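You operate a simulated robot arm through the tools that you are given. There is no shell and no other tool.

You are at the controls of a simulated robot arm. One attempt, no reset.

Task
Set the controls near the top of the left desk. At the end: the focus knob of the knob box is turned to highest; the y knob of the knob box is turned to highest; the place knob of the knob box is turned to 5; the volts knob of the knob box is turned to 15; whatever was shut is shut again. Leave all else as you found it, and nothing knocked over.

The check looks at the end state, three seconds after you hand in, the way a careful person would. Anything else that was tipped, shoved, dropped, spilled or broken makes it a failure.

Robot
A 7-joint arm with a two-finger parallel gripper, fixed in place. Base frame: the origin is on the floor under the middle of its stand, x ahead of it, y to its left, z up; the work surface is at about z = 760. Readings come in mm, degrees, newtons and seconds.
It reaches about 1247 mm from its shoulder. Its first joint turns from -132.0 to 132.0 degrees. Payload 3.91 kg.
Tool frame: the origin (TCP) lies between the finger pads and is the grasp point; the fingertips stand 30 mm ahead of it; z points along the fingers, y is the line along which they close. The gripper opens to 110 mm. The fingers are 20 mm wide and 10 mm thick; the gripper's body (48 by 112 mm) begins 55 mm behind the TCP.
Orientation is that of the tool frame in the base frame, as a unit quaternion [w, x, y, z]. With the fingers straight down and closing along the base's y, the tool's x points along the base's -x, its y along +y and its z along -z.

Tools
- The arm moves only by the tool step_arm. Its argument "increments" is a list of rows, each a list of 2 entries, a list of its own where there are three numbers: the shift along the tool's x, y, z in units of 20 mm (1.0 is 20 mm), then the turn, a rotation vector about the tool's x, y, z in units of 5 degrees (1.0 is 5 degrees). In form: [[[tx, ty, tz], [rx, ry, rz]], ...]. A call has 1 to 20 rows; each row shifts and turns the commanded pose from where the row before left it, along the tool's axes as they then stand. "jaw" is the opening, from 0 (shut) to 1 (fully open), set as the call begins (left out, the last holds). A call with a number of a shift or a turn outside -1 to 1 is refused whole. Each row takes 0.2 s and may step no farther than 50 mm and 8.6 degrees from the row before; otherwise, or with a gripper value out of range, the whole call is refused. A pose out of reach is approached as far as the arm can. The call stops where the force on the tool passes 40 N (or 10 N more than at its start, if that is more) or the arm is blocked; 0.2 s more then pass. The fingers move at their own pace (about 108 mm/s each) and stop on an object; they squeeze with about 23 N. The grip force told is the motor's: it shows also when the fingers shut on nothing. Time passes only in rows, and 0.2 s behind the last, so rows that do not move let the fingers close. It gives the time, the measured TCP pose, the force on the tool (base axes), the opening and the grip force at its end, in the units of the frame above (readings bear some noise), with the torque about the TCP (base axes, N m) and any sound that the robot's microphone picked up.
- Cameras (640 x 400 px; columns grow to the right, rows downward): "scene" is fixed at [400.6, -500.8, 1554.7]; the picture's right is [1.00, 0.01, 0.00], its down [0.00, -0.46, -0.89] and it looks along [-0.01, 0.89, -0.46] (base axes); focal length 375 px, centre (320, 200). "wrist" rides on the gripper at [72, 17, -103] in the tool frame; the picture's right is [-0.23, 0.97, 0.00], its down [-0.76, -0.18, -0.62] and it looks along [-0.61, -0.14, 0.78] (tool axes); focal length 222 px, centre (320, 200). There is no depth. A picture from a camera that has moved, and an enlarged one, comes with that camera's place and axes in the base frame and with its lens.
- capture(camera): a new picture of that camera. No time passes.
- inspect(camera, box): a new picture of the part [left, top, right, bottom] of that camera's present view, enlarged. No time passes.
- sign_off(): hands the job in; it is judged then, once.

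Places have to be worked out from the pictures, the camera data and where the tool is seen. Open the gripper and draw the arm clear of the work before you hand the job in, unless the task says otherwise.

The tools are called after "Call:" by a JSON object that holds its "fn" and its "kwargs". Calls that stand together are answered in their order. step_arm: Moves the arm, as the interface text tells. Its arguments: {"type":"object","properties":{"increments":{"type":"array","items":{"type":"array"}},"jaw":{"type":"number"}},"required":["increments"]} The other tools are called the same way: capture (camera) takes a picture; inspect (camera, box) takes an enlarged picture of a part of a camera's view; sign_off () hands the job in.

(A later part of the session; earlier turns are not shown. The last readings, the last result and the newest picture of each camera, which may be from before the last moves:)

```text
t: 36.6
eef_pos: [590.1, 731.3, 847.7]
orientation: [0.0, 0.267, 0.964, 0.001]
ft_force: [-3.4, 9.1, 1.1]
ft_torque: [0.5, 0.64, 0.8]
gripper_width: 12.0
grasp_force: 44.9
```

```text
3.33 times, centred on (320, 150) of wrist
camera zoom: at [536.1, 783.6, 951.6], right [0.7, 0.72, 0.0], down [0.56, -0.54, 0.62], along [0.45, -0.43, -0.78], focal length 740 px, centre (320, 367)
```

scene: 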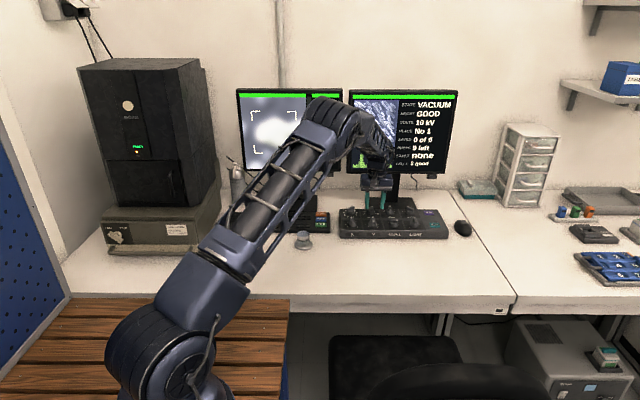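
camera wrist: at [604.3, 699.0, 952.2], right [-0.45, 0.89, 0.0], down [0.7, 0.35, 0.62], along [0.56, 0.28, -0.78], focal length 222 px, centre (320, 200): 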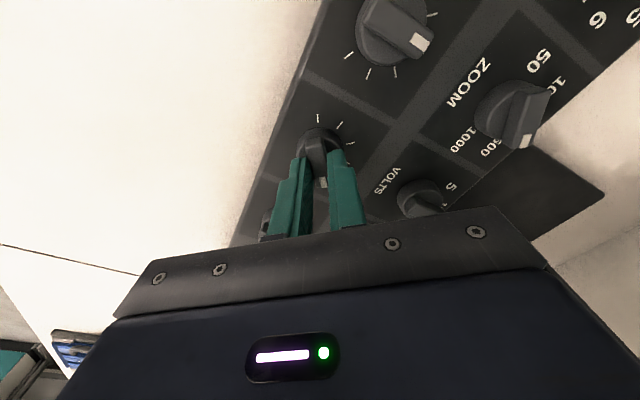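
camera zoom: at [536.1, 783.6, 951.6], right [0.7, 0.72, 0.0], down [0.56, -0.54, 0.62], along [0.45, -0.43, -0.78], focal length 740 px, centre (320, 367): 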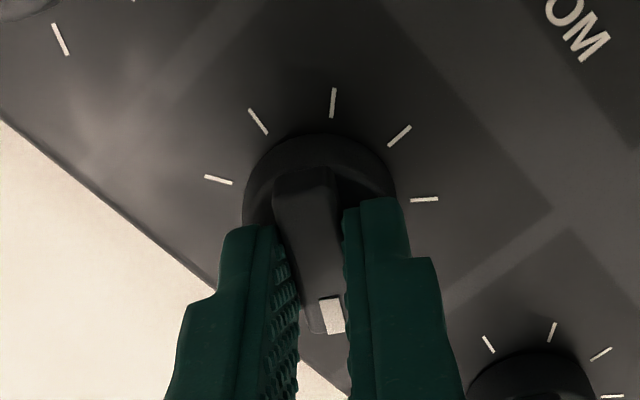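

Torque about z is 0.8 N·m at about 121°, so Y is at its upper stop. I'll release, rise, and verify.

Call:
{"fn": "step_arm", "kwargs": {"increments": [[[0, 0, 0], [0, 0, -0.15]], [[0, 0, 0], [0, 0, 0]], [[0, 0, 0], [0, 0, 0]]], "jaw": 0.4}}

Call:
{"fn": "step_arm", "kwargs": {"increments": [[[0, 0, -0.9], [0, 0, 0]], [[0, 0, -0.9], [0, 0, 0]], [[0, 0, -0.9], [0, 0, 0]], [[0, 0, 0], [0, 0, 0]]]}}

Call:
{"fn": "inspect", "kwargs": {"camera": "wrist", "box": [240, 70, 400, 190]}}

Call:
{"fn": "inspect", "kwargs": {"camera": "scene", "box": [340, 190, 440, 245]}}

```text
t: 37.4
eef_pos: [590.5, 729.4, 847.7]
orientation: [0.0, 0.26, 0.965, 0.0]
ft_force: [-1.0, -0.3, -0.1]
ft_torque: [-0.01, 0.0, -0.02]
gripper_width: 43.9
grasp_force: 0.0
```

```text
t: 38.4
eef_pos: [589.9, 731.0, 901.6]
orientation: [0.0, 0.261, 0.965, 0.0]
ft_force: [-0.5, 0.4, 0.7]
ft_torque: [0.0, -0.03, -0.04]
gripper_width: 43.8
grasp_force: 0.1
```

```text
3.33 times, centred on (320, 130) of wrist
camera zoom: at [535.6, 782.1, 1005.4], right [0.69, 0.73, 0.0], down [0.57, -0.54, 0.62], along [0.45, -0.43, -0.78], focal length 740 px, centre (320, 433)
```

zoom: 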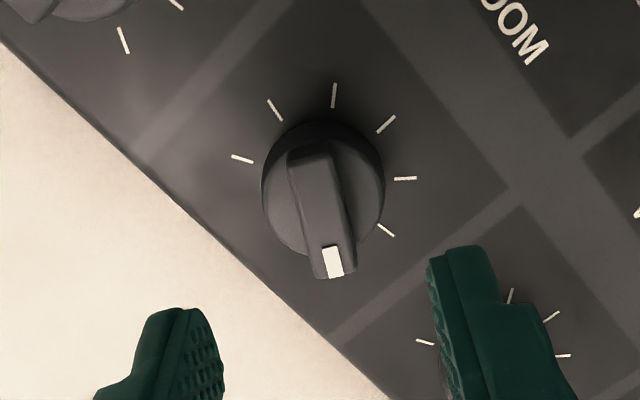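

```text
6.40 times, centred on (390, 218) of scene
camera zoom: at [400.6, -500.8, 1554.7], right [1.0, 0.01, 0.0], down [0.0, -0.46, -0.89], along [-0.01, 0.89, -0.46], focal length 2398 px, centre (-128, 88)
```

zoom: 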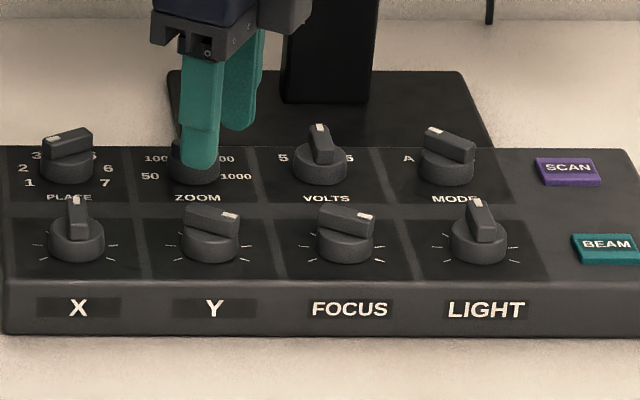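

Y is at its last tick. Next is PLACE: its bar points at −120°, so I'll rotate to yaw −30° and move above about (510, 825).

Call:
{"fn": "step_arm", "kwargs": {"increments": [[[0, 0, 0], [0, 0, -1]], [[0, 0, 0], [0, 0, -1]], [[0, 0, 0], [0, 0, -1]], [[0, 0, 0], [0, 0, -1]], [[0, 0, 0], [0, 0, -1]], [[0, 0, 0], [0, 0, -1]], [[0, 0, 0], [0, 0, -1]], [[0, 0, 0], [0, 0, -1]], [[0, 0, 0], [0, 0, -1]], [[0, 0, 0], [0, 0, -1]], [[0, 0, 0], [0, 0, -1]], [[0, 0, 0], [0, 0, -1]], [[0, 0, 0], [0, 0, -0.06]]]}}

Call:
{"fn": "step_arm", "kwargs": {"increments": [[[0.157, 0.863, 0], [0, 0, 0]], [[0.157, 0.863, 0], [0, 0, 0]], [[0.157, 0.863, 0], [0, 0, 0]], [[0.157, 0.863, 0], [0, 0, 0]], [[0.157, 0.863, 0], [0, 0, 0]], [[0.157, 0.863, 0], [0, 0, 0]], [[0.157, 0.863, 0], [0, 0, 0]], [[0, 0, 0], [0, 0, 0]], [[0, 0, 0], [0, 0, 0]]]}}

Call:
{"fn": "capture", "kwargs": {"camera": "wrist"}}

Call:
{"fn": "inspect", "kwargs": {"camera": "wrist", "box": [240, 70, 400, 190]}}

Call:
{"fn": "capture", "kwargs": {"camera": "scene"}}

```text
t: 41.2
eef_pos: [590.4, 731.5, 902.6]
orientation: [0.001, -0.26, 0.966, 0.0]
ft_force: [1.7, 0.3, -0.2]
ft_torque: [0.03, -0.02, 0.03]
gripper_width: 43.9
grasp_force: 0.0
```

```text
t: 43.2
eef_pos: [510.1, 825.1, 901.3]
orientation: [0.0, -0.26, 0.966, -0.001]
ft_force: [0.3, 0.1, -0.1]
ft_torque: [0.05, 0.0, 0.01]
gripper_width: 44.3
grasp_force: 0.0
```

```text
taken
camera wrist: at [439.3, 803.7, 1005.4], right [-0.29, 0.96, 0.0], down [0.75, 0.23, 0.62], along [0.6, 0.18, -0.78], focal length 222 px, centre (320, 200)
```

wrist: 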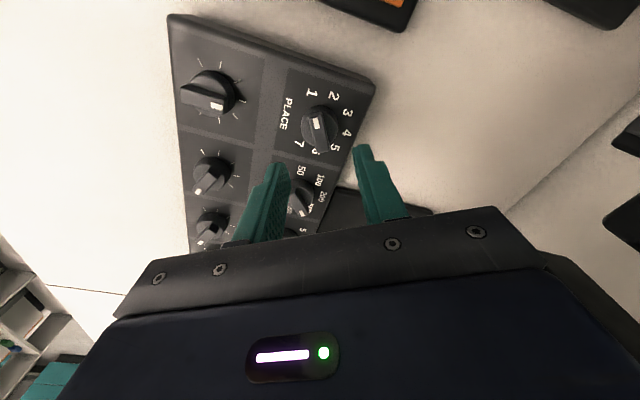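

```text
3.33 times, centred on (320, 130) of wrist
camera zoom: at [439.3, 803.7, 1005.4], right [-0.29, 0.96, 0.0], down [0.75, 0.23, 0.62], along [0.6, 0.18, -0.78], focal length 740 px, centre (320, 433)
```

zoom: 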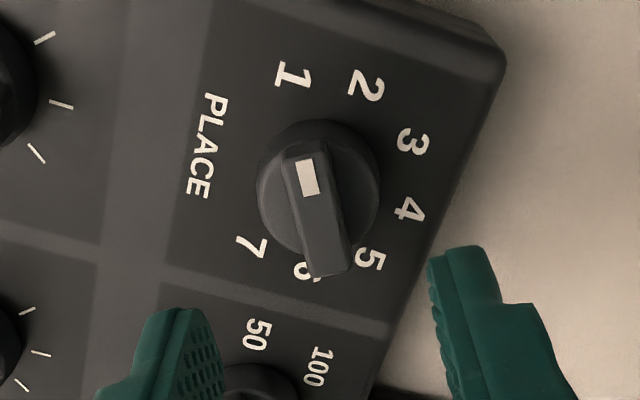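

```text
taken
```

scene: 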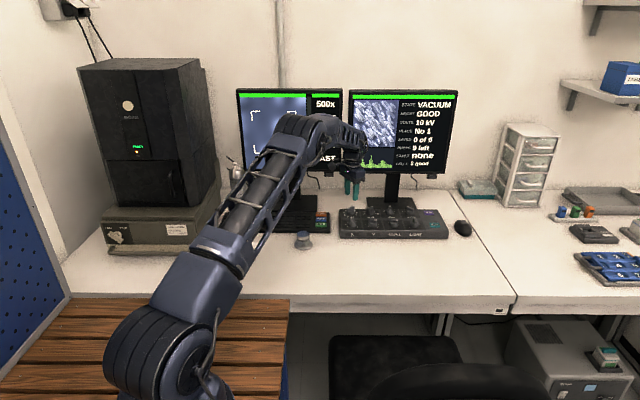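

The PLACE bar is aligned with the fingers, with its centre estimated at (509.6, 823.9). I'll make a 1.2 mm correction, descend 54 mm, and check before closing.

Call:
{"fn": "step_arm", "kwargs": {"increments": [[[0.052, -0.04, 0], [0, 0, 0]], [[0, 0, 0.7], [0, 0, 0]], [[0, 0, 0.7], [0, 0, 0]], [[0, 0, 0.7], [0, 0, 0]], [[0, 0, 0.59], [0, 0, 0]], [[0, 0, 0], [0, 0, 0]], [[0, 0, 0], [0, 0, 0]]]}}

Call:
{"fn": "inspect", "kwargs": {"camera": "wrist", "box": [250, 110, 400, 210]}}

Call:
{"fn": "inspect", "kwargs": {"camera": "scene", "box": [335, 190, 395, 235]}}

```text
t: 44.8
eef_pos: [510.0, 823.6, 847.9]
orientation: [0.0, -0.259, 0.966, 0.0]
ft_force: [0.2, 0.0, 0.0]
ft_torque: [0.01, -0.03, -0.01]
gripper_width: 44.0
grasp_force: 0.1
```

```text
4.00 times, centred on (325, 160) of wrist
camera zoom: at [438.6, 802.6, 951.5], right [-0.29, 0.96, 0.0], down [0.75, 0.23, 0.62], along [0.6, 0.18, -0.78], focal length 888 px, centre (300, 360)
```

zoom: 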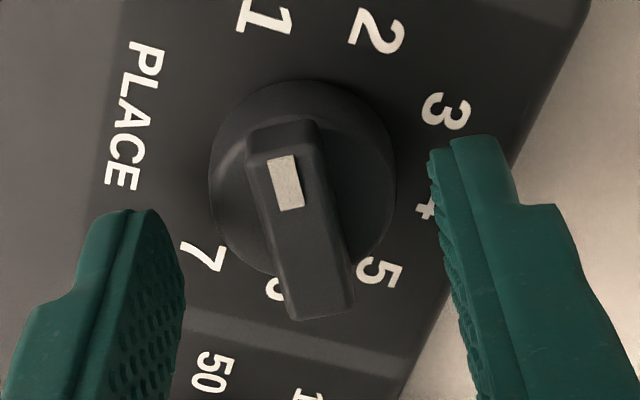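

```text
8.89 times, centred on (365, 212) of scene
camera zoom: at [400.6, -500.8, 1554.7], right [1.0, 0.01, 0.0], down [0.0, -0.46, -0.89], along [-0.01, 0.89, -0.46], focal length 3331 px, centre (-80, 89)
```

zoom: 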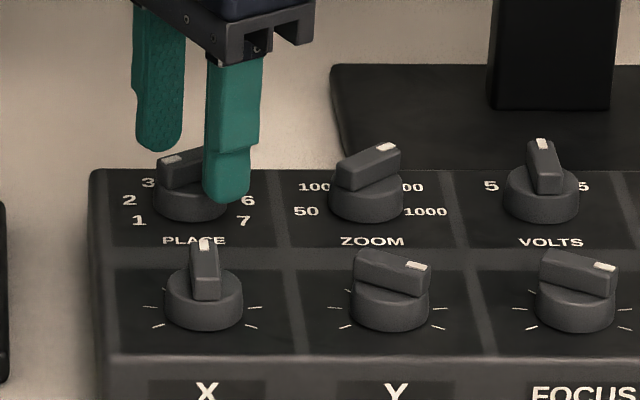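

The alignment matches the Y grasp almost exactly. I'll close on the bar and turn 80° clockwise (to position 3), watching the loads.

Call:
{"fn": "step_arm", "kwargs": {"increments": [[[0, 0, 0], [0, 0, 0]], [[0, 0, 0], [0, 0, 0]], [[0, 0, 0], [0, 0, 0]]], "jaw": 0.0}}

Call:
{"fn": "step_arm", "kwargs": {"increments": [[[0, 0, 0], [0, 0, 1]], [[0, 0, 0], [0, 0, 1]], [[0, 0, 0], [0, 0, 1]], [[0, 0, 0], [0, 0, 1]], [[0, 0, 0], [0, 0, 1]], [[0, 0, 0], [0, 0, 1]], [[0, 0, 0], [0, 0, 1]], [[0, 0, 0], [0, 0, 1]]]}}

Call:
{"fn": "inspect", "kwargs": {"camera": "wrist", "box": [240, 90, 400, 210]}}

Call:
{"fn": "inspect", "kwargs": {"camera": "scene", "box": [230, 80, 470, 240]}}

```text
t: 45.6
eef_pos: [510.2, 823.8, 847.2]
orientation: [0.0, -0.26, 0.966, 0.0]
ft_force: [-0.9, 6.2, -0.9]
ft_torque: [0.24, -0.16, 0.02]
gripper_width: 11.8
grasp_force: 44.6
```

```text
t: 47.4
eef_pos: [509.2, 824.8, 847.3]
orientation: [0.0, 0.087, 0.996, 0.0]
ft_force: [-5.0, 6.8, -3.6]
ft_torque: [0.3, 0.77, 0.0]
gripper_width: 12.0
grasp_force: 45.6
```

```text
3.33 times, centred on (320, 150) of wrist
camera zoom: at [441.2, 854.1, 951.6], right [0.39, 0.92, 0.0], down [0.72, -0.31, 0.62], along [0.57, -0.25, -0.78], focal length 740 px, centre (320, 367)
```

zoom: 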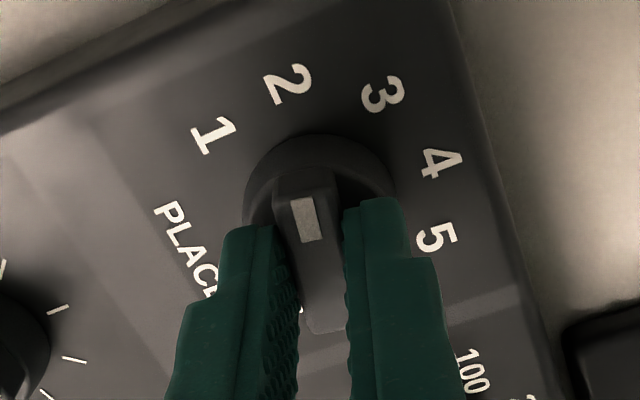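

```text
2.50 times, centred on (350, 160) of scene
camera zoom: at [400.6, -500.8, 1554.7], right [1.0, 0.01, 0.0], down [0.0, -0.46, -0.89], along [-0.01, 0.89, -0.46], focal length 937 px, centre (245, 300)
```

zoom: 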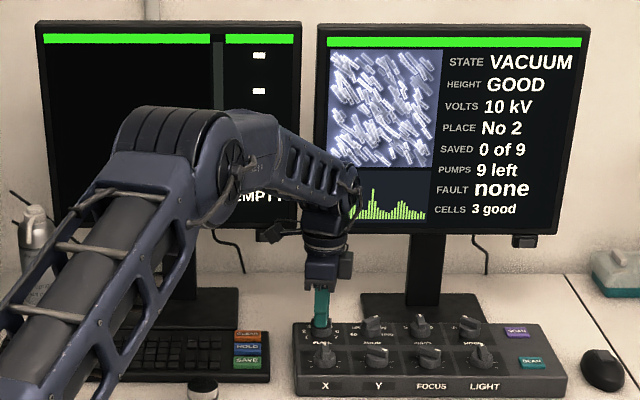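

The screen now shows PLACE No 2, so the 40° steps are confirmed. I'll turn 40° more.

Call:
{"fn": "step_arm", "kwargs": {"increments": [[[0, 0, 0], [0, 0, 1]], [[0, 0, 0], [0, 0, 1]], [[0, 0, 0], [0, 0, 1]], [[0, 0, 0], [0, 0, 1]], [[0, 0, 0], [0, 0, 1]], [[0, 0, 0], [0, 0, 1]], [[0, 0, 0], [0, 0, 1]], [[0, 0, 0], [0, 0, 1]]]}}

Call:
{"fn": "inspect", "kwargs": {"camera": "wrist", "box": [240, 90, 400, 210]}}

Call:
{"fn": "inspect", "kwargs": {"camera": "scene", "box": [230, 80, 470, 240]}}

Call:
{"fn": "capture", "kwargs": {"camera": "wrist"}}

```text
t: 49.2
eef_pos: [509.6, 823.6, 847.2]
orientation: [0.0, 0.422, 0.907, 0.0]
ft_force: [-8.5, 15.4, -6.5]
ft_torque: [0.0, -0.11, 0.02]
gripper_width: 12.1
grasp_force: 44.9
```

```text
3.33 times, centred on (320, 150) of wrist
camera zoom: at [476.2, 891.3, 951.6], right [0.89, 0.45, 0.0], down [0.35, -0.7, 0.62], along [0.28, -0.56, -0.78], focal length 740 px, centre (320, 367)
```

zoom: 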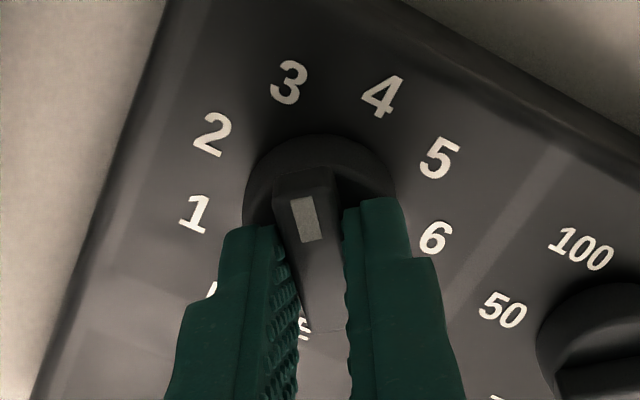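

```text
2.50 times, centred on (350, 160) of scene
camera zoom: at [400.6, -500.8, 1554.7], right [1.0, 0.01, 0.0], down [0.0, -0.46, -0.89], along [-0.01, 0.89, -0.46], focal length 937 px, centre (245, 300)
```

zoom: 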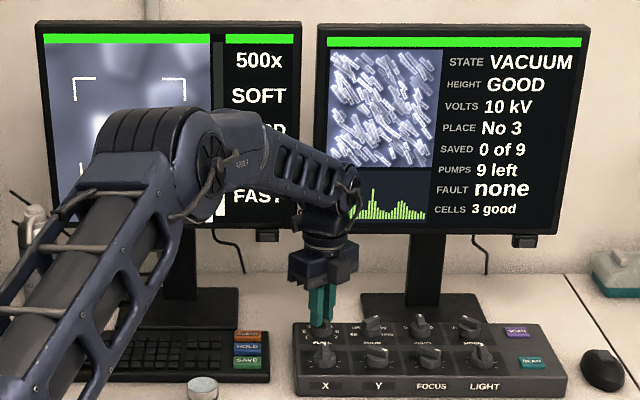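

```text
taken
camera wrist: at [476.2, 891.3, 951.6], right [0.89, 0.45, 0.0], down [0.35, -0.7, 0.62], along [0.28, -0.56, -0.78], focal length 222 px, centre (320, 200)
```

wrist: 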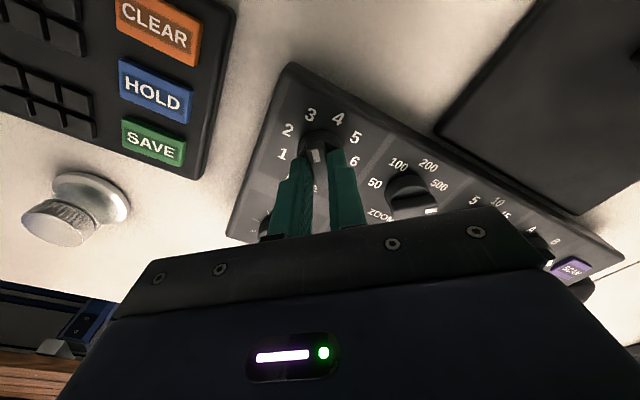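

PLACE shows No 3. I'll release, rise, and rotate the gripper back 180° in free air for a second bite, so the camera housing stays away from the monitors.

Call:
{"fn": "step_arm", "kwargs": {"increments": [[[0, 0, 0], [0, 0, 0]], [[0, 0, 0], [0, 0, 0]], [[0, 0, 0], [0, 0, 0]]], "jaw": 0.4}}

Call:
{"fn": "step_arm", "kwargs": {"increments": [[[0, 0, -0.9], [0, 0, 0]], [[0, 0, -0.9], [0, 0, 0]], [[0, 0, -0.9], [0, 0, 0]], [[0, 0, 0], [0, 0, 0]], [[0, 0, 0], [0, 0, -1]], [[0, 0, 0], [0, 0, -1]], [[0, 0, 0], [0, 0, -1]], [[0, 0, 0], [0, 0, -1]], [[0, 0, 0], [0, 0, -1]], [[0, 0, 0], [0, 0, -1]], [[0, 0, 0], [0, 0, -1]], [[0, 0, 0], [0, 0, -1]], [[0, 0, 0], [0, 0, -1]], [[0, 0, 0], [0, 0, -1]], [[0, 0, 0], [0, 0, -1]], [[0, 0, 0], [0, 0, -1]], [[0, 0, 0], [0, 0, -1]], [[0, 0, 0], [0, 0, -1]], [[0, 0, 0], [0, 0, -1]], [[0, 0, 0], [0, 0, -1]]]}}

Call:
{"fn": "step_arm", "kwargs": {"increments": [[[0, 0, 0], [0, 0, -1]], [[0, 0, 0], [0, 0, -1]], [[0, 0, 0], [0, 0, -1]], [[0, 0, 0], [0, 0, -1]], [[0, 0, 0], [0, 0, -1]], [[0, 0, 0], [0, 0, -1]], [[0, 0, 0], [0, 0, -1]], [[0, 0, 0], [0, 0, -1]], [[0, 0, 0], [0, 0, -1]], [[0, 0, 0], [0, 0, -1]], [[0, 0, 0], [0, 0, -1]], [[0, 0, 0], [0, 0, -1]]]}}

Call:
{"fn": "capture", "kwargs": {"camera": "wrist"}}

Call:
{"fn": "capture", "kwargs": {"camera": "scene"}}

```text
t: 50.0
eef_pos: [509.7, 823.2, 849.0]
orientation: [0.0, 0.423, 0.906, 0.0]
ft_force: [0.7, -0.4, 0.6]
ft_torque: [-0.01, 0.01, 0.01]
gripper_width: 43.9
grasp_force: 0.0
```

```text
t: 54.2
eef_pos: [510.0, 823.7, 902.8]
orientation: [0.0, -0.26, 0.966, 0.0]
ft_force: [0.5, -0.3, 0.5]
ft_torque: [0.01, -0.01, -0.01]
gripper_width: 44.3
grasp_force: 0.0
```

```text
t: 56.8
eef_pos: [510.2, 823.1, 902.0]
orientation: [0.0, 0.708, -0.706, 0.0]
ft_force: [-0.2, -0.2, -0.1]
ft_torque: [-0.02, -0.01, -0.03]
gripper_width: 44.1
grasp_force: 0.0
```

```text
taken
camera wrist: at [493.3, 752.0, 1005.7], right [-0.97, 0.23, 0.0], down [0.18, 0.76, 0.62], along [0.14, 0.61, -0.78], focal length 222 px, centre (320, 200)
```

wrist: 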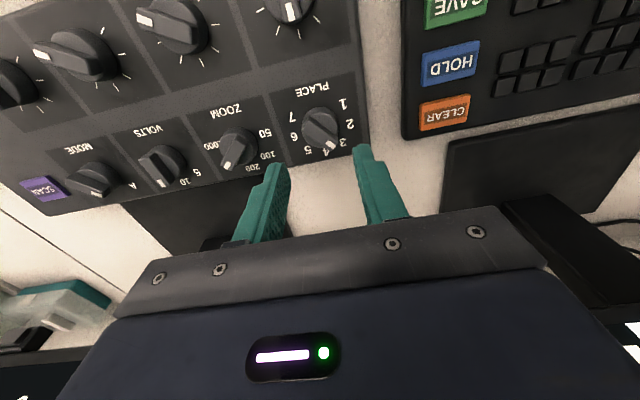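

```text
taken
```

scene: 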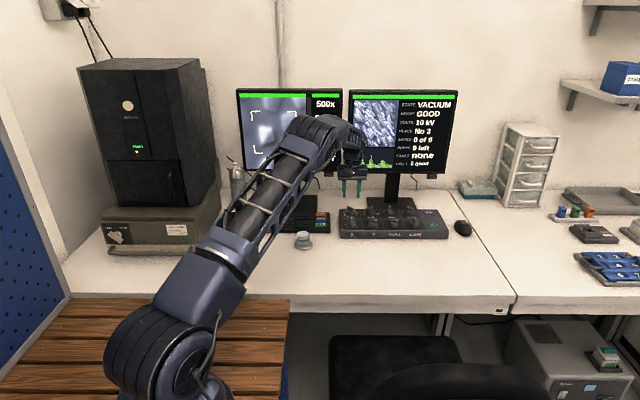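

PLACE held at No 3 after release. I'll continue 40° further counter-clockwise in free air, to yaw −130°, to straddle the bar.

Call:
{"fn": "step_arm", "kwargs": {"increments": [[[0, 0, 0], [0, 0, -1]], [[0, 0, 0], [0, 0, -1]], [[0, 0, 0], [0, 0, -1]], [[0, 0, 0], [0, 0, -1]], [[0, 0, 0], [0, 0, -1]], [[0, 0, 0], [0, 0, -1]], [[0, 0, 0], [0, 0, -1]], [[0, 0, 0], [0, 0, -1]], [[0, 0, 0], [0, 0, 0]], [[0, 0, 0], [0, 0, 0]]]}}

Call:
{"fn": "capture", "kwargs": {"camera": "scene"}}

Call:
{"fn": "inspect", "kwargs": {"camera": "wrist", "box": [240, 70, 400, 190]}}

```text
t: 59.0
eef_pos: [511.1, 823.5, 901.9]
orientation: [0.0, 0.907, -0.421, 0.0]
ft_force: [-0.9, 0.5, 0.6]
ft_torque: [-0.02, -0.03, 0.0]
gripper_width: 43.9
grasp_force: 0.0
```

```text
taken
```

scene: 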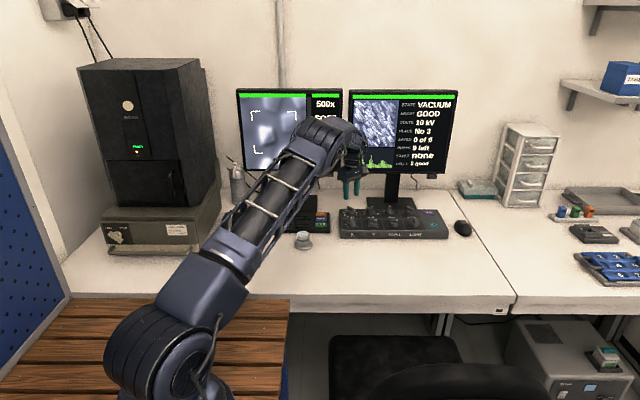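

```text
3.33 times, centred on (320, 130) of wrist
camera zoom: at [543.7, 758.3, 1005.4], right [-0.89, -0.45, 0.0], down [-0.35, 0.7, 0.62], along [-0.28, 0.56, -0.78], focal length 740 px, centre (320, 433)
```

zoom: 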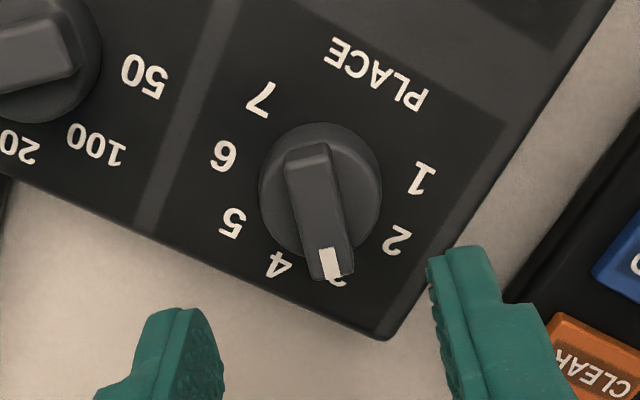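

The bar is aligned with the fingers at yaw −130°. I'll make a small correction, descend, and close.

Call:
{"fn": "step_arm", "kwargs": {"increments": [[[0, -0.035, 0], [0, 0, 0]], [[0, 0, 0.7], [0, 0, 0]], [[0, 0, 0.7], [0, 0, 0]], [[0, 0, 0.7], [0, 0, 0]], [[0, 0, 0.59], [0, 0, 0]], [[0, 0, 0], [0, 0, 0]], [[0, 0, 0], [0, 0, 0]]]}}

Call:
{"fn": "step_arm", "kwargs": {"increments": [[[0, 0, 0], [0, 0, 0]], [[0, 0, 0], [0, 0, 0]], [[0, 0, 0], [0, 0, 0]]], "jaw": 0.0}}

Call:
{"fn": "inspect", "kwargs": {"camera": "wrist", "box": [250, 110, 400, 210]}}

Call:
{"fn": "inspect", "kwargs": {"camera": "scene", "box": [335, 190, 395, 235]}}

```text
t: 60.6
eef_pos: [511.0, 824.0, 848.8]
orientation: [0.0, 0.906, -0.423, -0.001]
ft_force: [0.2, 1.3, -0.1]
ft_torque: [0.02, 0.04, 0.03]
gripper_width: 44.4
grasp_force: 0.0
```

```text
t: 61.4
eef_pos: [510.6, 823.8, 848.8]
orientation: [0.0, 0.907, -0.422, 0.0]
ft_force: [-3.7, -6.0, 0.3]
ft_torque: [-0.02, 0.19, -0.02]
gripper_width: 11.8
grasp_force: 44.9
```

```text
4.00 times, centred on (325, 160) of wrist
camera zoom: at [544.1, 757.9, 952.3], right [-0.89, -0.45, 0.0], down [-0.35, 0.7, 0.62], along [-0.28, 0.56, -0.78], focal length 888 px, centre (300, 360)
```

zoom: 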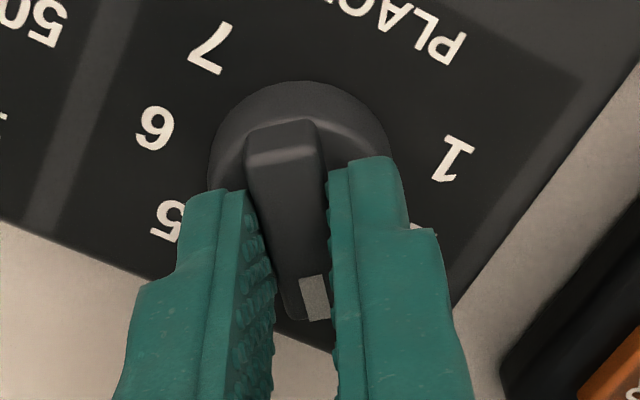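

```text
8.89 times, centred on (365, 212) of scene
camera zoom: at [400.6, -500.8, 1554.7], right [1.0, 0.01, 0.0], down [0.0, -0.46, -0.89], along [-0.01, 0.89, -0.46], focal length 3331 px, centre (-80, 89)
```

zoom: 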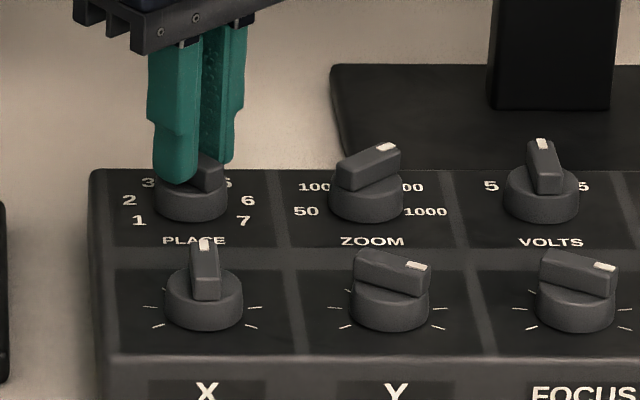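

The bar is gripped again (11.8 mm). I'll turn 80° clockwise to reach position 5.

Call:
{"fn": "step_arm", "kwargs": {"increments": [[[0, 0, 0], [0, 0, 1]], [[0, 0, 0], [0, 0, 1]], [[0, 0, 0], [0, 0, 1]], [[0, 0, 0], [0, 0, 1]], [[0, 0, 0], [0, 0, 1]], [[0, 0, 0], [0, 0, 1]], [[0, 0, 0], [0, 0, 1]], [[0, 0, 0], [0, 0, 1]], [[0, 0, 0], [0, 0, 1]], [[0, 0, 0], [0, 0, 1]], [[0, 0, 0], [0, 0, 1]], [[0, 0, 0], [0, 0, 1]], [[0, 0, 0], [0, 0, 1]], [[0, 0, 0], [0, 0, 1]], [[0, 0, 0], [0, 0, 1]], [[0, 0, 0], [0, 0, 1]], [[0, 0, 0], [0, 0, 0]]]}}

Call:
{"fn": "inspect", "kwargs": {"camera": "wrist", "box": [240, 90, 400, 210]}}

Call:
{"fn": "inspect", "kwargs": {"camera": "scene", "box": [230, 80, 470, 240]}}

```text
t: 65.0
eef_pos: [509.2, 823.7, 849.2]
orientation: [0.0, -0.422, 0.907, 0.0]
ft_force: [-19.1, -27.5, 2.4]
ft_torque: [-0.9, 0.61, 0.01]
gripper_width: 12.1
grasp_force: 45.4
```

```text
3.33 times, centred on (320, 150) of wrist
camera zoom: at [450.1, 779.7, 952.3], right [-0.6, 0.8, 0.0], down [0.63, 0.47, 0.62], along [0.5, 0.37, -0.78], focal length 740 px, centre (320, 367)
```

zoom: 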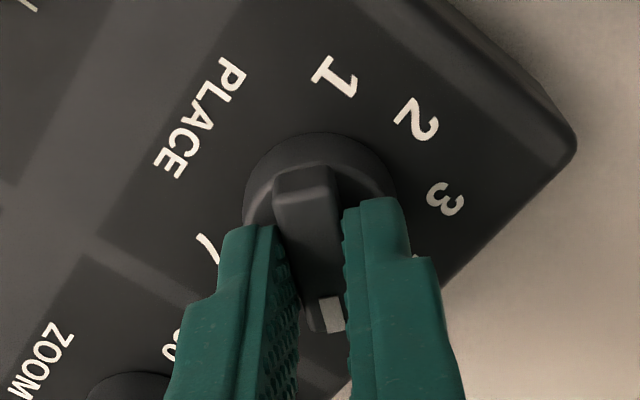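

```text
2.50 times, centred on (350, 160) of scene
camera zoom: at [400.6, -500.8, 1554.7], right [1.0, 0.01, 0.0], down [0.0, -0.46, -0.89], along [-0.01, 0.89, -0.46], focal length 937 px, centre (245, 300)
```

zoom: 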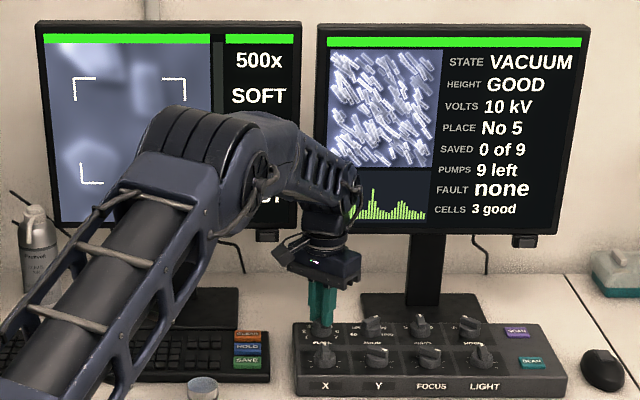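

PLACE now reads No 5. I'll relieve the side load, which is along the bar, then open and rise.

Call:
{"fn": "step_arm", "kwargs": {"increments": [[[0.07, 0, 0], [0, 0, 0]], [[0, 0, 0], [0, 0, 0]]]}}

Call:
{"fn": "step_arm", "kwargs": {"increments": [[[0, 0, 0], [0, 0, 0]], [[0, 0, 0], [0, 0, 0]], [[0, 0, 0], [0, 0, 0]]], "jaw": 0.4}}

Call:
{"fn": "step_arm", "kwargs": {"increments": [[[0, 0, -0.9], [0, 0, 0]], [[0, 0, -0.9], [0, 0, 0]], [[0, 0, -0.9], [0, 0, 0]], [[0, 0, 0], [0, 0, 0]]]}}

Call:
{"fn": "inspect", "kwargs": {"camera": "wrist", "box": [240, 70, 400, 190]}}

Call:
{"fn": "inspect", "kwargs": {"camera": "scene", "box": [230, 80, 470, 240]}}

```text
t: 65.6
eef_pos: [509.6, 822.2, 848.4]
orientation: [0.002, -0.423, 0.906, 0.001]
ft_force: [-7.8, 1.3, -4.8]
ft_torque: [0.84, -0.43, 0.01]
gripper_width: 12.0
grasp_force: 45.3
```

```text
t: 66.4
eef_pos: [509.6, 822.8, 847.8]
orientation: [0.0, -0.423, 0.906, 0.001]
ft_force: [-0.3, 0.0, -0.6]
ft_torque: [0.0, 0.0, 0.02]
gripper_width: 44.0
grasp_force: 0.0
```

```text
t: 67.4
eef_pos: [509.6, 822.9, 902.8]
orientation: [0.0, -0.423, 0.906, 0.0]
ft_force: [-0.2, 0.3, 0.6]
ft_torque: [-0.02, 0.03, -0.03]
gripper_width: 43.9
grasp_force: 0.0
```

```text
3.33 times, centred on (320, 130) of wrist
camera zoom: at [450.0, 779.0, 1006.2], right [-0.6, 0.8, 0.0], down [0.63, 0.47, 0.62], along [0.5, 0.37, -0.78], focal length 740 px, centre (320, 433)
```

zoom: 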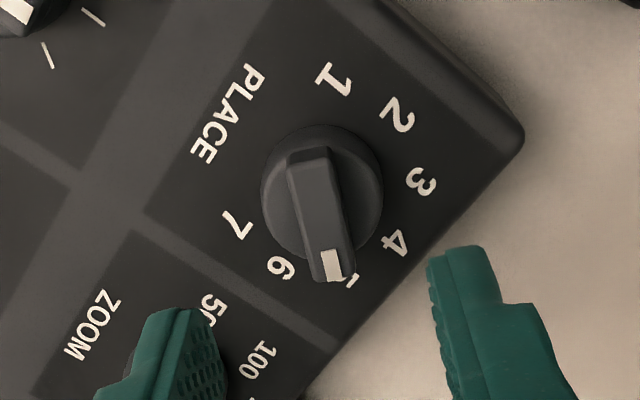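

```text
2.50 times, centred on (350, 160) of scene
camera zoom: at [400.6, -500.8, 1554.7], right [1.0, 0.01, 0.0], down [0.0, -0.46, -0.89], along [-0.01, 0.89, -0.46], focal length 937 px, centre (245, 300)
```

zoom: 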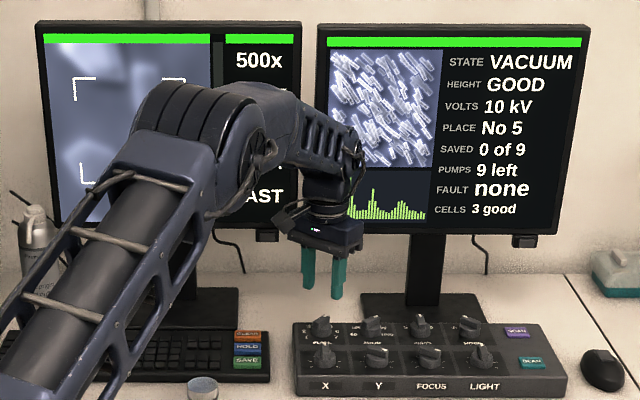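

PLACE is at 5 on both the knob and the screen. Last is VOLTS: I'll rotate 40° counter-clockwise to yaw −90° and move about 160 mm in +x.

Call:
{"fn": "step_arm", "kwargs": {"increments": [[[0, 0, 0], [0, 0, -1]], [[0, 0, 0], [0, 0, -1]], [[0, 0, 0], [0, 0, -1]], [[0, 0, 0], [0, 0, -1]], [[0, 0, 0], [0, 0, -1]], [[0, 0, 0], [0, 0, -1]], [[0, 0, 0], [0, 0, -1]], [[0, 0, 0], [0, 0, -1]], [[0, 0, 0], [0, 0, 0]], [[0, -1, 0], [0, 0, 0]], [[0, -1, 0], [0, 0, 0]], [[0, -1, 0], [0, 0, 0]], [[0, -1, 0], [0, 0, 0]], [[0, -1, 0], [0, 0, 0]], [[0, -1, 0], [0, 0, 0]], [[0, -1, 0], [0, 0, 0]], [[-0.06, -1, 0], [0, 0, 0]], [[0, 0, 0], [0, 0, 0]]]}}

Call:
{"fn": "inspect", "kwargs": {"camera": "wrist", "box": [240, 70, 400, 190]}}

Call:
{"fn": "capture", "kwargs": {"camera": "scene"}}

```text
t: 71.2
eef_pos: [665.2, 815.8, 901.9]
orientation: [0.001, 0.707, -0.707, 0.0]
ft_force: [-0.6, 0.0, -0.2]
ft_torque: [0.01, 0.0, -0.01]
gripper_width: 44.0
grasp_force: 0.0
out of reach, approached as far as the arm can: row 17
```

```text
3.33 times, centred on (320, 130) of wrist
camera zoom: at [648.7, 746.1, 1005.8], right [-0.97, 0.23, 0.0], down [0.18, 0.76, 0.62], along [0.14, 0.61, -0.78], focal length 740 px, centre (320, 433)
```

zoom: 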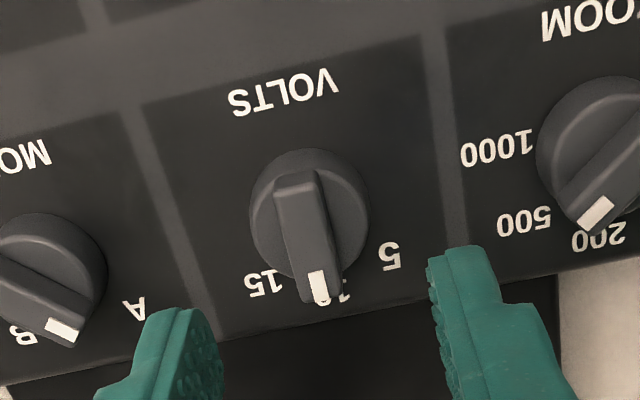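

```text
taken
```

scene: 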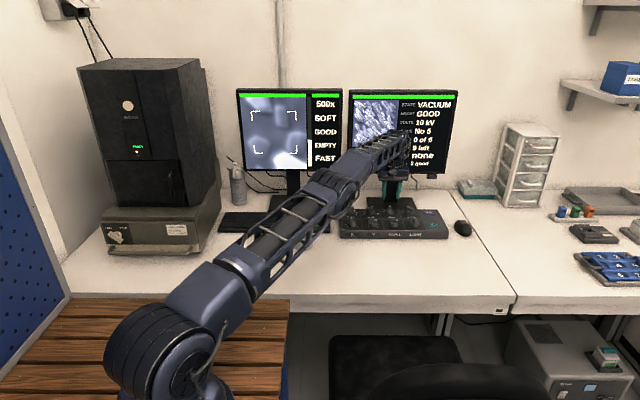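

Straight down, that point is just out of reach (about 10 mm short). I'll tilt the tool about 7° so the fingers lean outward along the bar (+y), which keeps the closing line horizontal and brings the wrist inward.

Call:
{"fn": "step_arm", "kwargs": {"increments": [[[0, 0, 0], [0, -0.5, 0]], [[0, 0, 0], [0, -0.5, 0]], [[0, 0, 0], [0, -0.4, 0]], [[0, 0, 0], [0, 0, 0]], [[0, 0, 0], [0, 0, 0]]]}}

Call:
{"fn": "inspect", "kwargs": {"camera": "wrist", "box": [240, 70, 400, 190]}}

Call:
{"fn": "capture", "kwargs": {"camera": "scene"}}

```text
t: 72.4
eef_pos: [665.3, 817.1, 902.9]
orientation: [0.044, -0.705, 0.707, 0.042]
ft_force: [-0.1, -0.3, 0.0]
ft_torque: [0.0, 0.0, -0.03]
gripper_width: 44.3
grasp_force: 0.0
```

```text
3.33 times, centred on (320, 130) of wrist
camera zoom: at [648.5, 733.8, 995.8], right [-0.97, 0.22, 0.03], down [0.18, 0.68, 0.71], along [0.14, 0.7, -0.7], focal length 740 px, centre (320, 433)
```

zoom: 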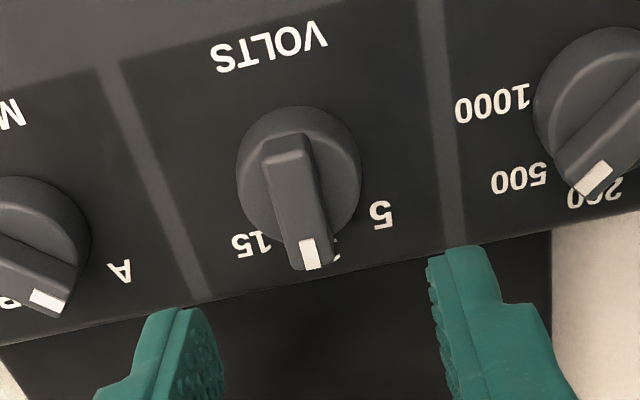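

```text
taken
```

scene: 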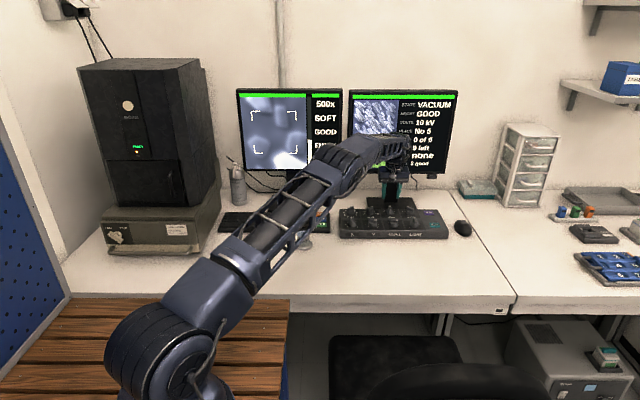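

The tilt worked and the arm now has slack. VOLTS is centred at about (670.0, 823.6). I'll move over it and descend vertically most of the way, then check alignment.

Call:
{"fn": "step_arm", "kwargs": {"increments": [[[-0.303, -0.23, 0.037], [0, 0, 0]], [[0, 0, 0], [0, 0, 0]], [[0.0854, 0, 0.695], [0, 0, 0]], [[0.0854, 0, 0.695], [0, 0, 0]], [[0.0732, 0, 0.595], [0, 0, 0]], [[0, 0, 0], [0, 0, 0]], [[0, 0, 0], [0, 0, 0]]]}}

Call:
{"fn": "inspect", "kwargs": {"camera": "wrist", "box": [240, 90, 400, 210]}}

Call:
{"fn": "inspect", "kwargs": {"camera": "scene", "box": [370, 185, 430, 230]}}

```text
t: 74.0
eef_pos: [670.1, 823.7, 861.3]
orientation: [-0.042, 0.706, -0.706, -0.043]
ft_force: [0.2, -0.6, 0.5]
ft_torque: [0.03, 0.02, -0.02]
gripper_width: 44.1
grasp_force: 0.0
```

```text
3.33 times, centred on (320, 150) of wrist
camera zoom: at [653.1, 740.0, 955.6], right [-0.97, 0.22, 0.03], down [0.18, 0.68, 0.71], along [0.14, 0.7, -0.7], focal length 740 px, centre (320, 367)
```

zoom: 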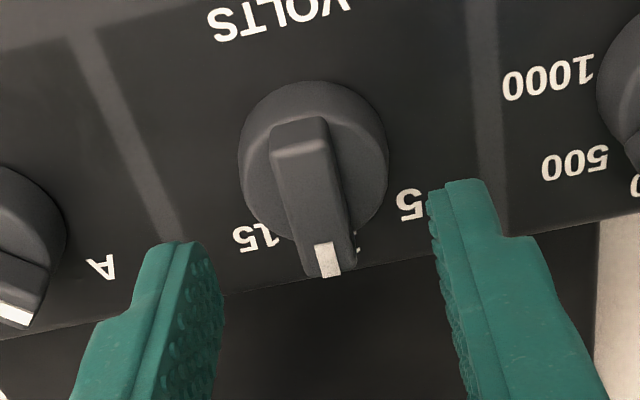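

```text
8.89 times, centred on (400, 208) of scene
camera zoom: at [400.6, -500.8, 1554.7], right [1.0, 0.01, 0.0], down [0.0, -0.46, -0.89], along [-0.01, 0.89, -0.46], focal length 3331 px, centre (-391, 133)
```

zoom: 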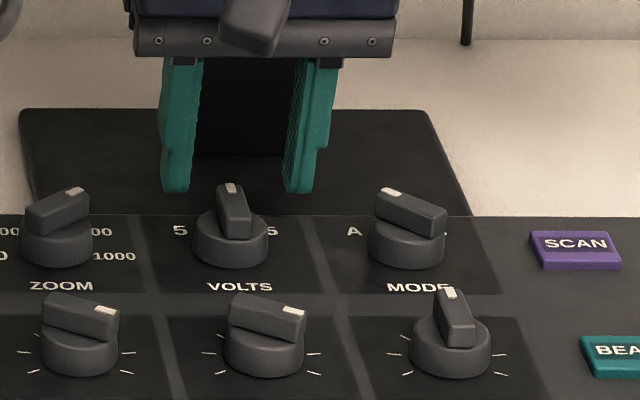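

VOLTS is well centred (knob at about 670.1, 824.1). I'll descend the last 13 mm and close on the bar.

Call:
{"fn": "step_arm", "kwargs": {"increments": [[[0.04, 0, 0.325], [0, 0, 0]], [[0.039, 0, 0.32], [0, 0, 0]], [[0, 0, 0], [0, 0, 0]], [[0, 0, 0], [0, 0, 0]]]}}

Call:
{"fn": "step_arm", "kwargs": {"increments": [[[0, 0, 0], [0, 0, 0]], [[0, 0, 0], [0, 0, 0]], [[0, 0, 0], [0, 0, 0]]], "jaw": 0.0}}

Call:
{"fn": "inspect", "kwargs": {"camera": "wrist", "box": [240, 110, 400, 230]}}

Call:
{"fn": "inspect", "kwargs": {"camera": "scene", "box": [370, 185, 430, 230]}}

```text
t: 75.0
eef_pos: [670.2, 821.9, 848.7]
orientation: [0.043, -0.705, 0.706, 0.043]
ft_force: [-0.9, -0.2, 0.7]
ft_torque: [0.02, -0.03, -0.02]
gripper_width: 43.9
grasp_force: 0.1
```

```text
t: 75.8
eef_pos: [670.9, 823.7, 849.2]
orientation: [0.044, -0.706, 0.706, 0.043]
ft_force: [-1.8, -0.5, -0.1]
ft_torque: [0.11, -0.01, 0.02]
gripper_width: 11.8
grasp_force: 44.8
```

```text
3.33 times, centred on (320, 170) of wrist
camera zoom: at [653.1, 739.9, 942.8], right [-0.97, 0.22, 0.03], down [0.18, 0.68, 0.71], along [0.14, 0.7, -0.7], focal length 740 px, centre (320, 300)
```

zoom: 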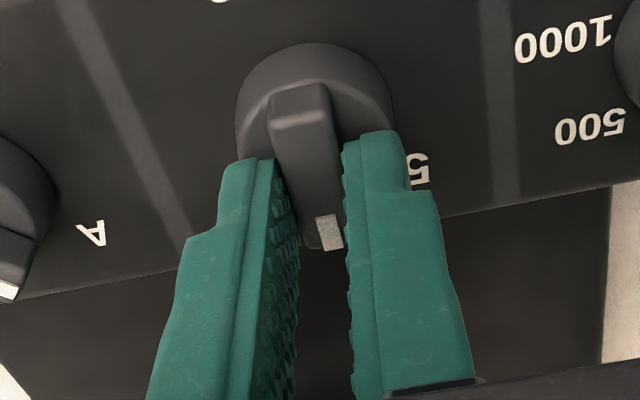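

```text
8.89 times, centred on (400, 208) of scene
camera zoom: at [400.6, -500.8, 1554.7], right [1.0, 0.01, 0.0], down [0.0, -0.46, -0.89], along [-0.01, 0.89, -0.46], focal length 3331 px, centre (-391, 133)
```

zoom: 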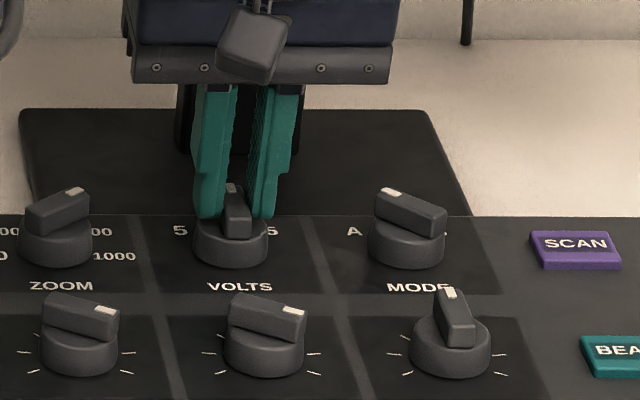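

The bar is gripped at 11.8 mm. The 15 label appears at 40–45° from the present pointer, so I'll turn 40° about the vertical axis first and read the screen.

Call:
{"fn": "step_arm", "kwargs": {"increments": [[[0, 0, 0], [0.1219, 0, 0.9925]], [[0, 0, 0], [0.1219, 0, 0.9925]], [[0, 0, 0], [0.1219, 0, 0.9925]], [[0, 0, 0], [0.1219, 0, 0.9925]], [[0, 0, 0], [0.1219, 0, 0.9925]], [[0, 0, 0], [0.1219, 0, 0.9925]], [[0, 0, 0], [0.1219, 0, 0.9925]], [[0, 0, 0], [0.1219, 0, 0.9925]], [[0, 0, 0], [0, 0, 0]]]}}

Call:
{"fn": "inspect", "kwargs": {"camera": "scene", "box": [340, 80, 470, 190]}}

Call:
{"fn": "inspect", "kwargs": {"camera": "wrist", "box": [240, 110, 400, 230]}}

Call:
{"fn": "inspect", "kwargs": {"camera": "scene", "box": [370, 185, 430, 230]}}

```text
t: 77.8
eef_pos: [669.3, 823.9, 850.0]
orientation: [0.056, -0.422, 0.905, 0.025]
ft_force: [-4.8, 4.1, -0.9]
ft_torque: [-0.27, 0.45, 0.02]
gripper_width: 12.1
grasp_force: 45.2
```

```text
3.64 times, centred on (405, 135) of scene
camera zoom: at [400.6, -500.8, 1554.7], right [1.0, 0.01, 0.0], down [0.0, -0.46, -0.89], along [-0.01, 0.89, -0.46], focal length 1363 px, centre (11, 436)
```

zoom: 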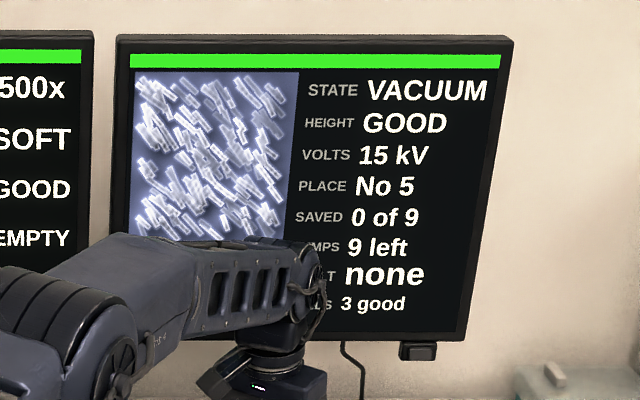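

```text
3.33 times, centred on (320, 170) of wrist
camera zoom: at [602.5, 770.5, 942.8], right [-0.6, 0.8, 0.03], down [0.57, 0.41, 0.71], along [0.56, 0.44, -0.7], focal length 740 px, centre (320, 300)
```

zoom: 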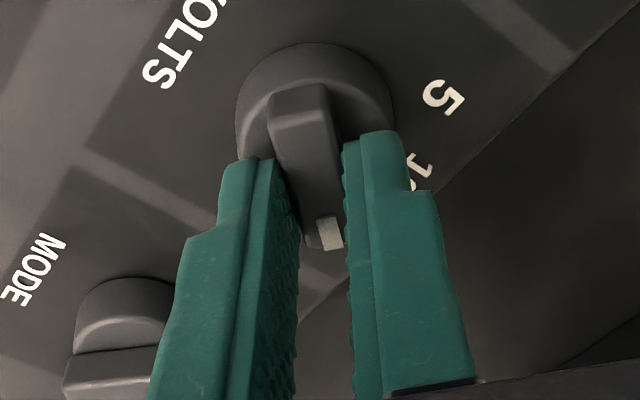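

```text
8.89 times, centred on (400, 208) of scene
camera zoom: at [400.6, -500.8, 1554.7], right [1.0, 0.01, 0.0], down [0.0, -0.46, -0.89], along [-0.01, 0.89, -0.46], focal length 3331 px, centre (-391, 133)
```

zoom: 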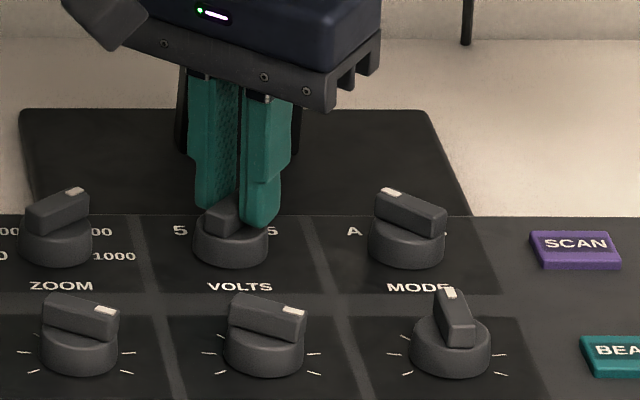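

The screen shows 15 kV. The label geometry puts the 15 mark at about 44–45°, so I'll add 4.5° more to sit squarely on the mark, watching the torque.

Call:
{"fn": "step_arm", "kwargs": {"increments": [[[0, 0, 0], [0.055, 0, 0.447]], [[0, 0, 0], [0.055, 0, 0.447]], [[0, 0, 0], [0, 0, 0]]]}}

Call:
{"fn": "inspect", "kwargs": {"camera": "scene", "box": [340, 80, 470, 190]}}

```text
t: 78.6
eef_pos: [670.2, 825.7, 849.5]
orientation: [0.056, -0.387, 0.92, 0.024]
ft_force: [-2.1, 10.0, -1.5]
ft_torque: [-0.16, 0.57, -0.03]
gripper_width: 12.0
grasp_force: 45.1
```

```text
3.64 times, centred on (405, 135) of scene
camera zoom: at [400.6, -500.8, 1554.7], right [1.0, 0.01, 0.0], down [0.0, -0.46, -0.89], along [-0.01, 0.89, -0.46], focal length 1363 px, centre (11, 436)
```

zoom: 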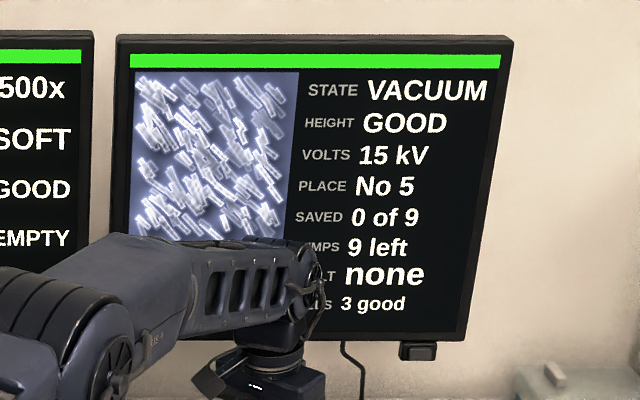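

Still 15 kV with no stop torque. I'll open the fingers and rise straight up.

Call:
{"fn": "step_arm", "kwargs": {"increments": [[[0, 0, 0], [0, 0, 0]], [[0, 0, 0], [0, 0, 0]], [[0, 0, 0], [0, 0, 0]]], "jaw": 0.4}}

Call:
{"fn": "step_arm", "kwargs": {"increments": [[[-0.11, 0, -0.89], [0, 0, 0]], [[-0.11, 0, -0.89], [0, 0, 0]], [[-0.11, 0, -0.89], [0, 0, 0]], [[0, 0, 0], [0, 0, 0]]]}}

Call:
{"fn": "inspect", "kwargs": {"camera": "wrist", "box": [240, 70, 400, 190]}}

Call:
{"fn": "capture", "kwargs": {"camera": "scene"}}

Call:
{"fn": "inspect", "kwargs": {"camera": "scene", "box": [340, 190, 440, 245]}}

```text
t: 79.4
eef_pos: [670.8, 822.8, 848.0]
orientation: [0.056, -0.387, 0.92, 0.024]
ft_force: [0.9, 0.2, -0.4]
ft_torque: [0.0, 0.03, 0.0]
gripper_width: 44.2
grasp_force: 0.2
```

```text
t: 80.4
eef_pos: [670.1, 822.9, 902.2]
orientation: [0.056, -0.387, 0.92, 0.024]
ft_force: [-0.4, 0.4, 0.7]
ft_torque: [0.01, 0.04, -0.01]
gripper_width: 43.7
grasp_force: 0.1
```

```text
3.33 times, centred on (320, 130) of wrist
camera zoom: at [598.6, 775.8, 996.9], right [-0.54, 0.84, 0.03], down [0.6, 0.36, 0.71], along [0.59, 0.4, -0.7], focal length 740 px, centre (320, 433)
```

zoom: 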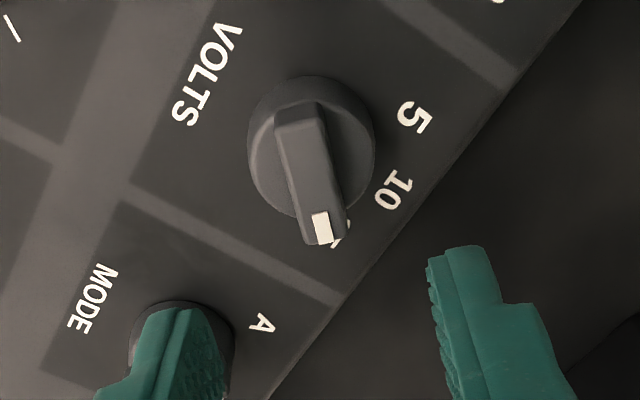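

```text
taken
```

scene: 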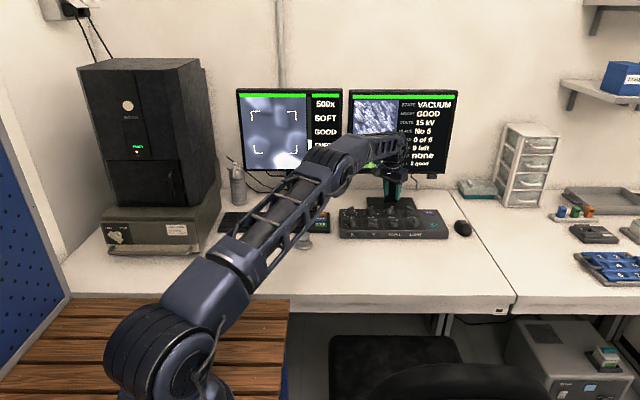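

```text
6.40 times, centred on (390, 218) of scene
camera zoom: at [400.6, -500.8, 1554.7], right [1.0, 0.01, 0.0], down [0.0, -0.46, -0.89], along [-0.01, 0.89, -0.46], focal length 2398 px, centre (-128, 88)
```

zoom: 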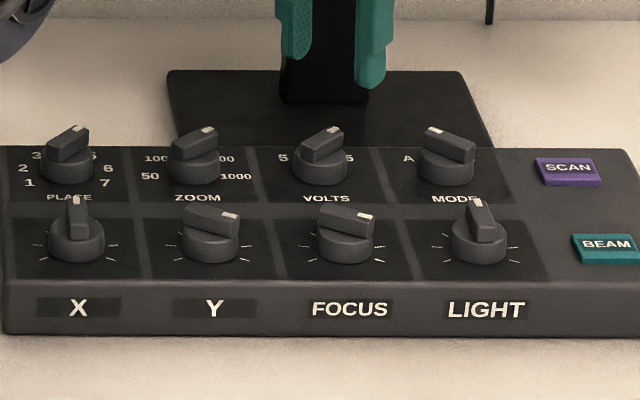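

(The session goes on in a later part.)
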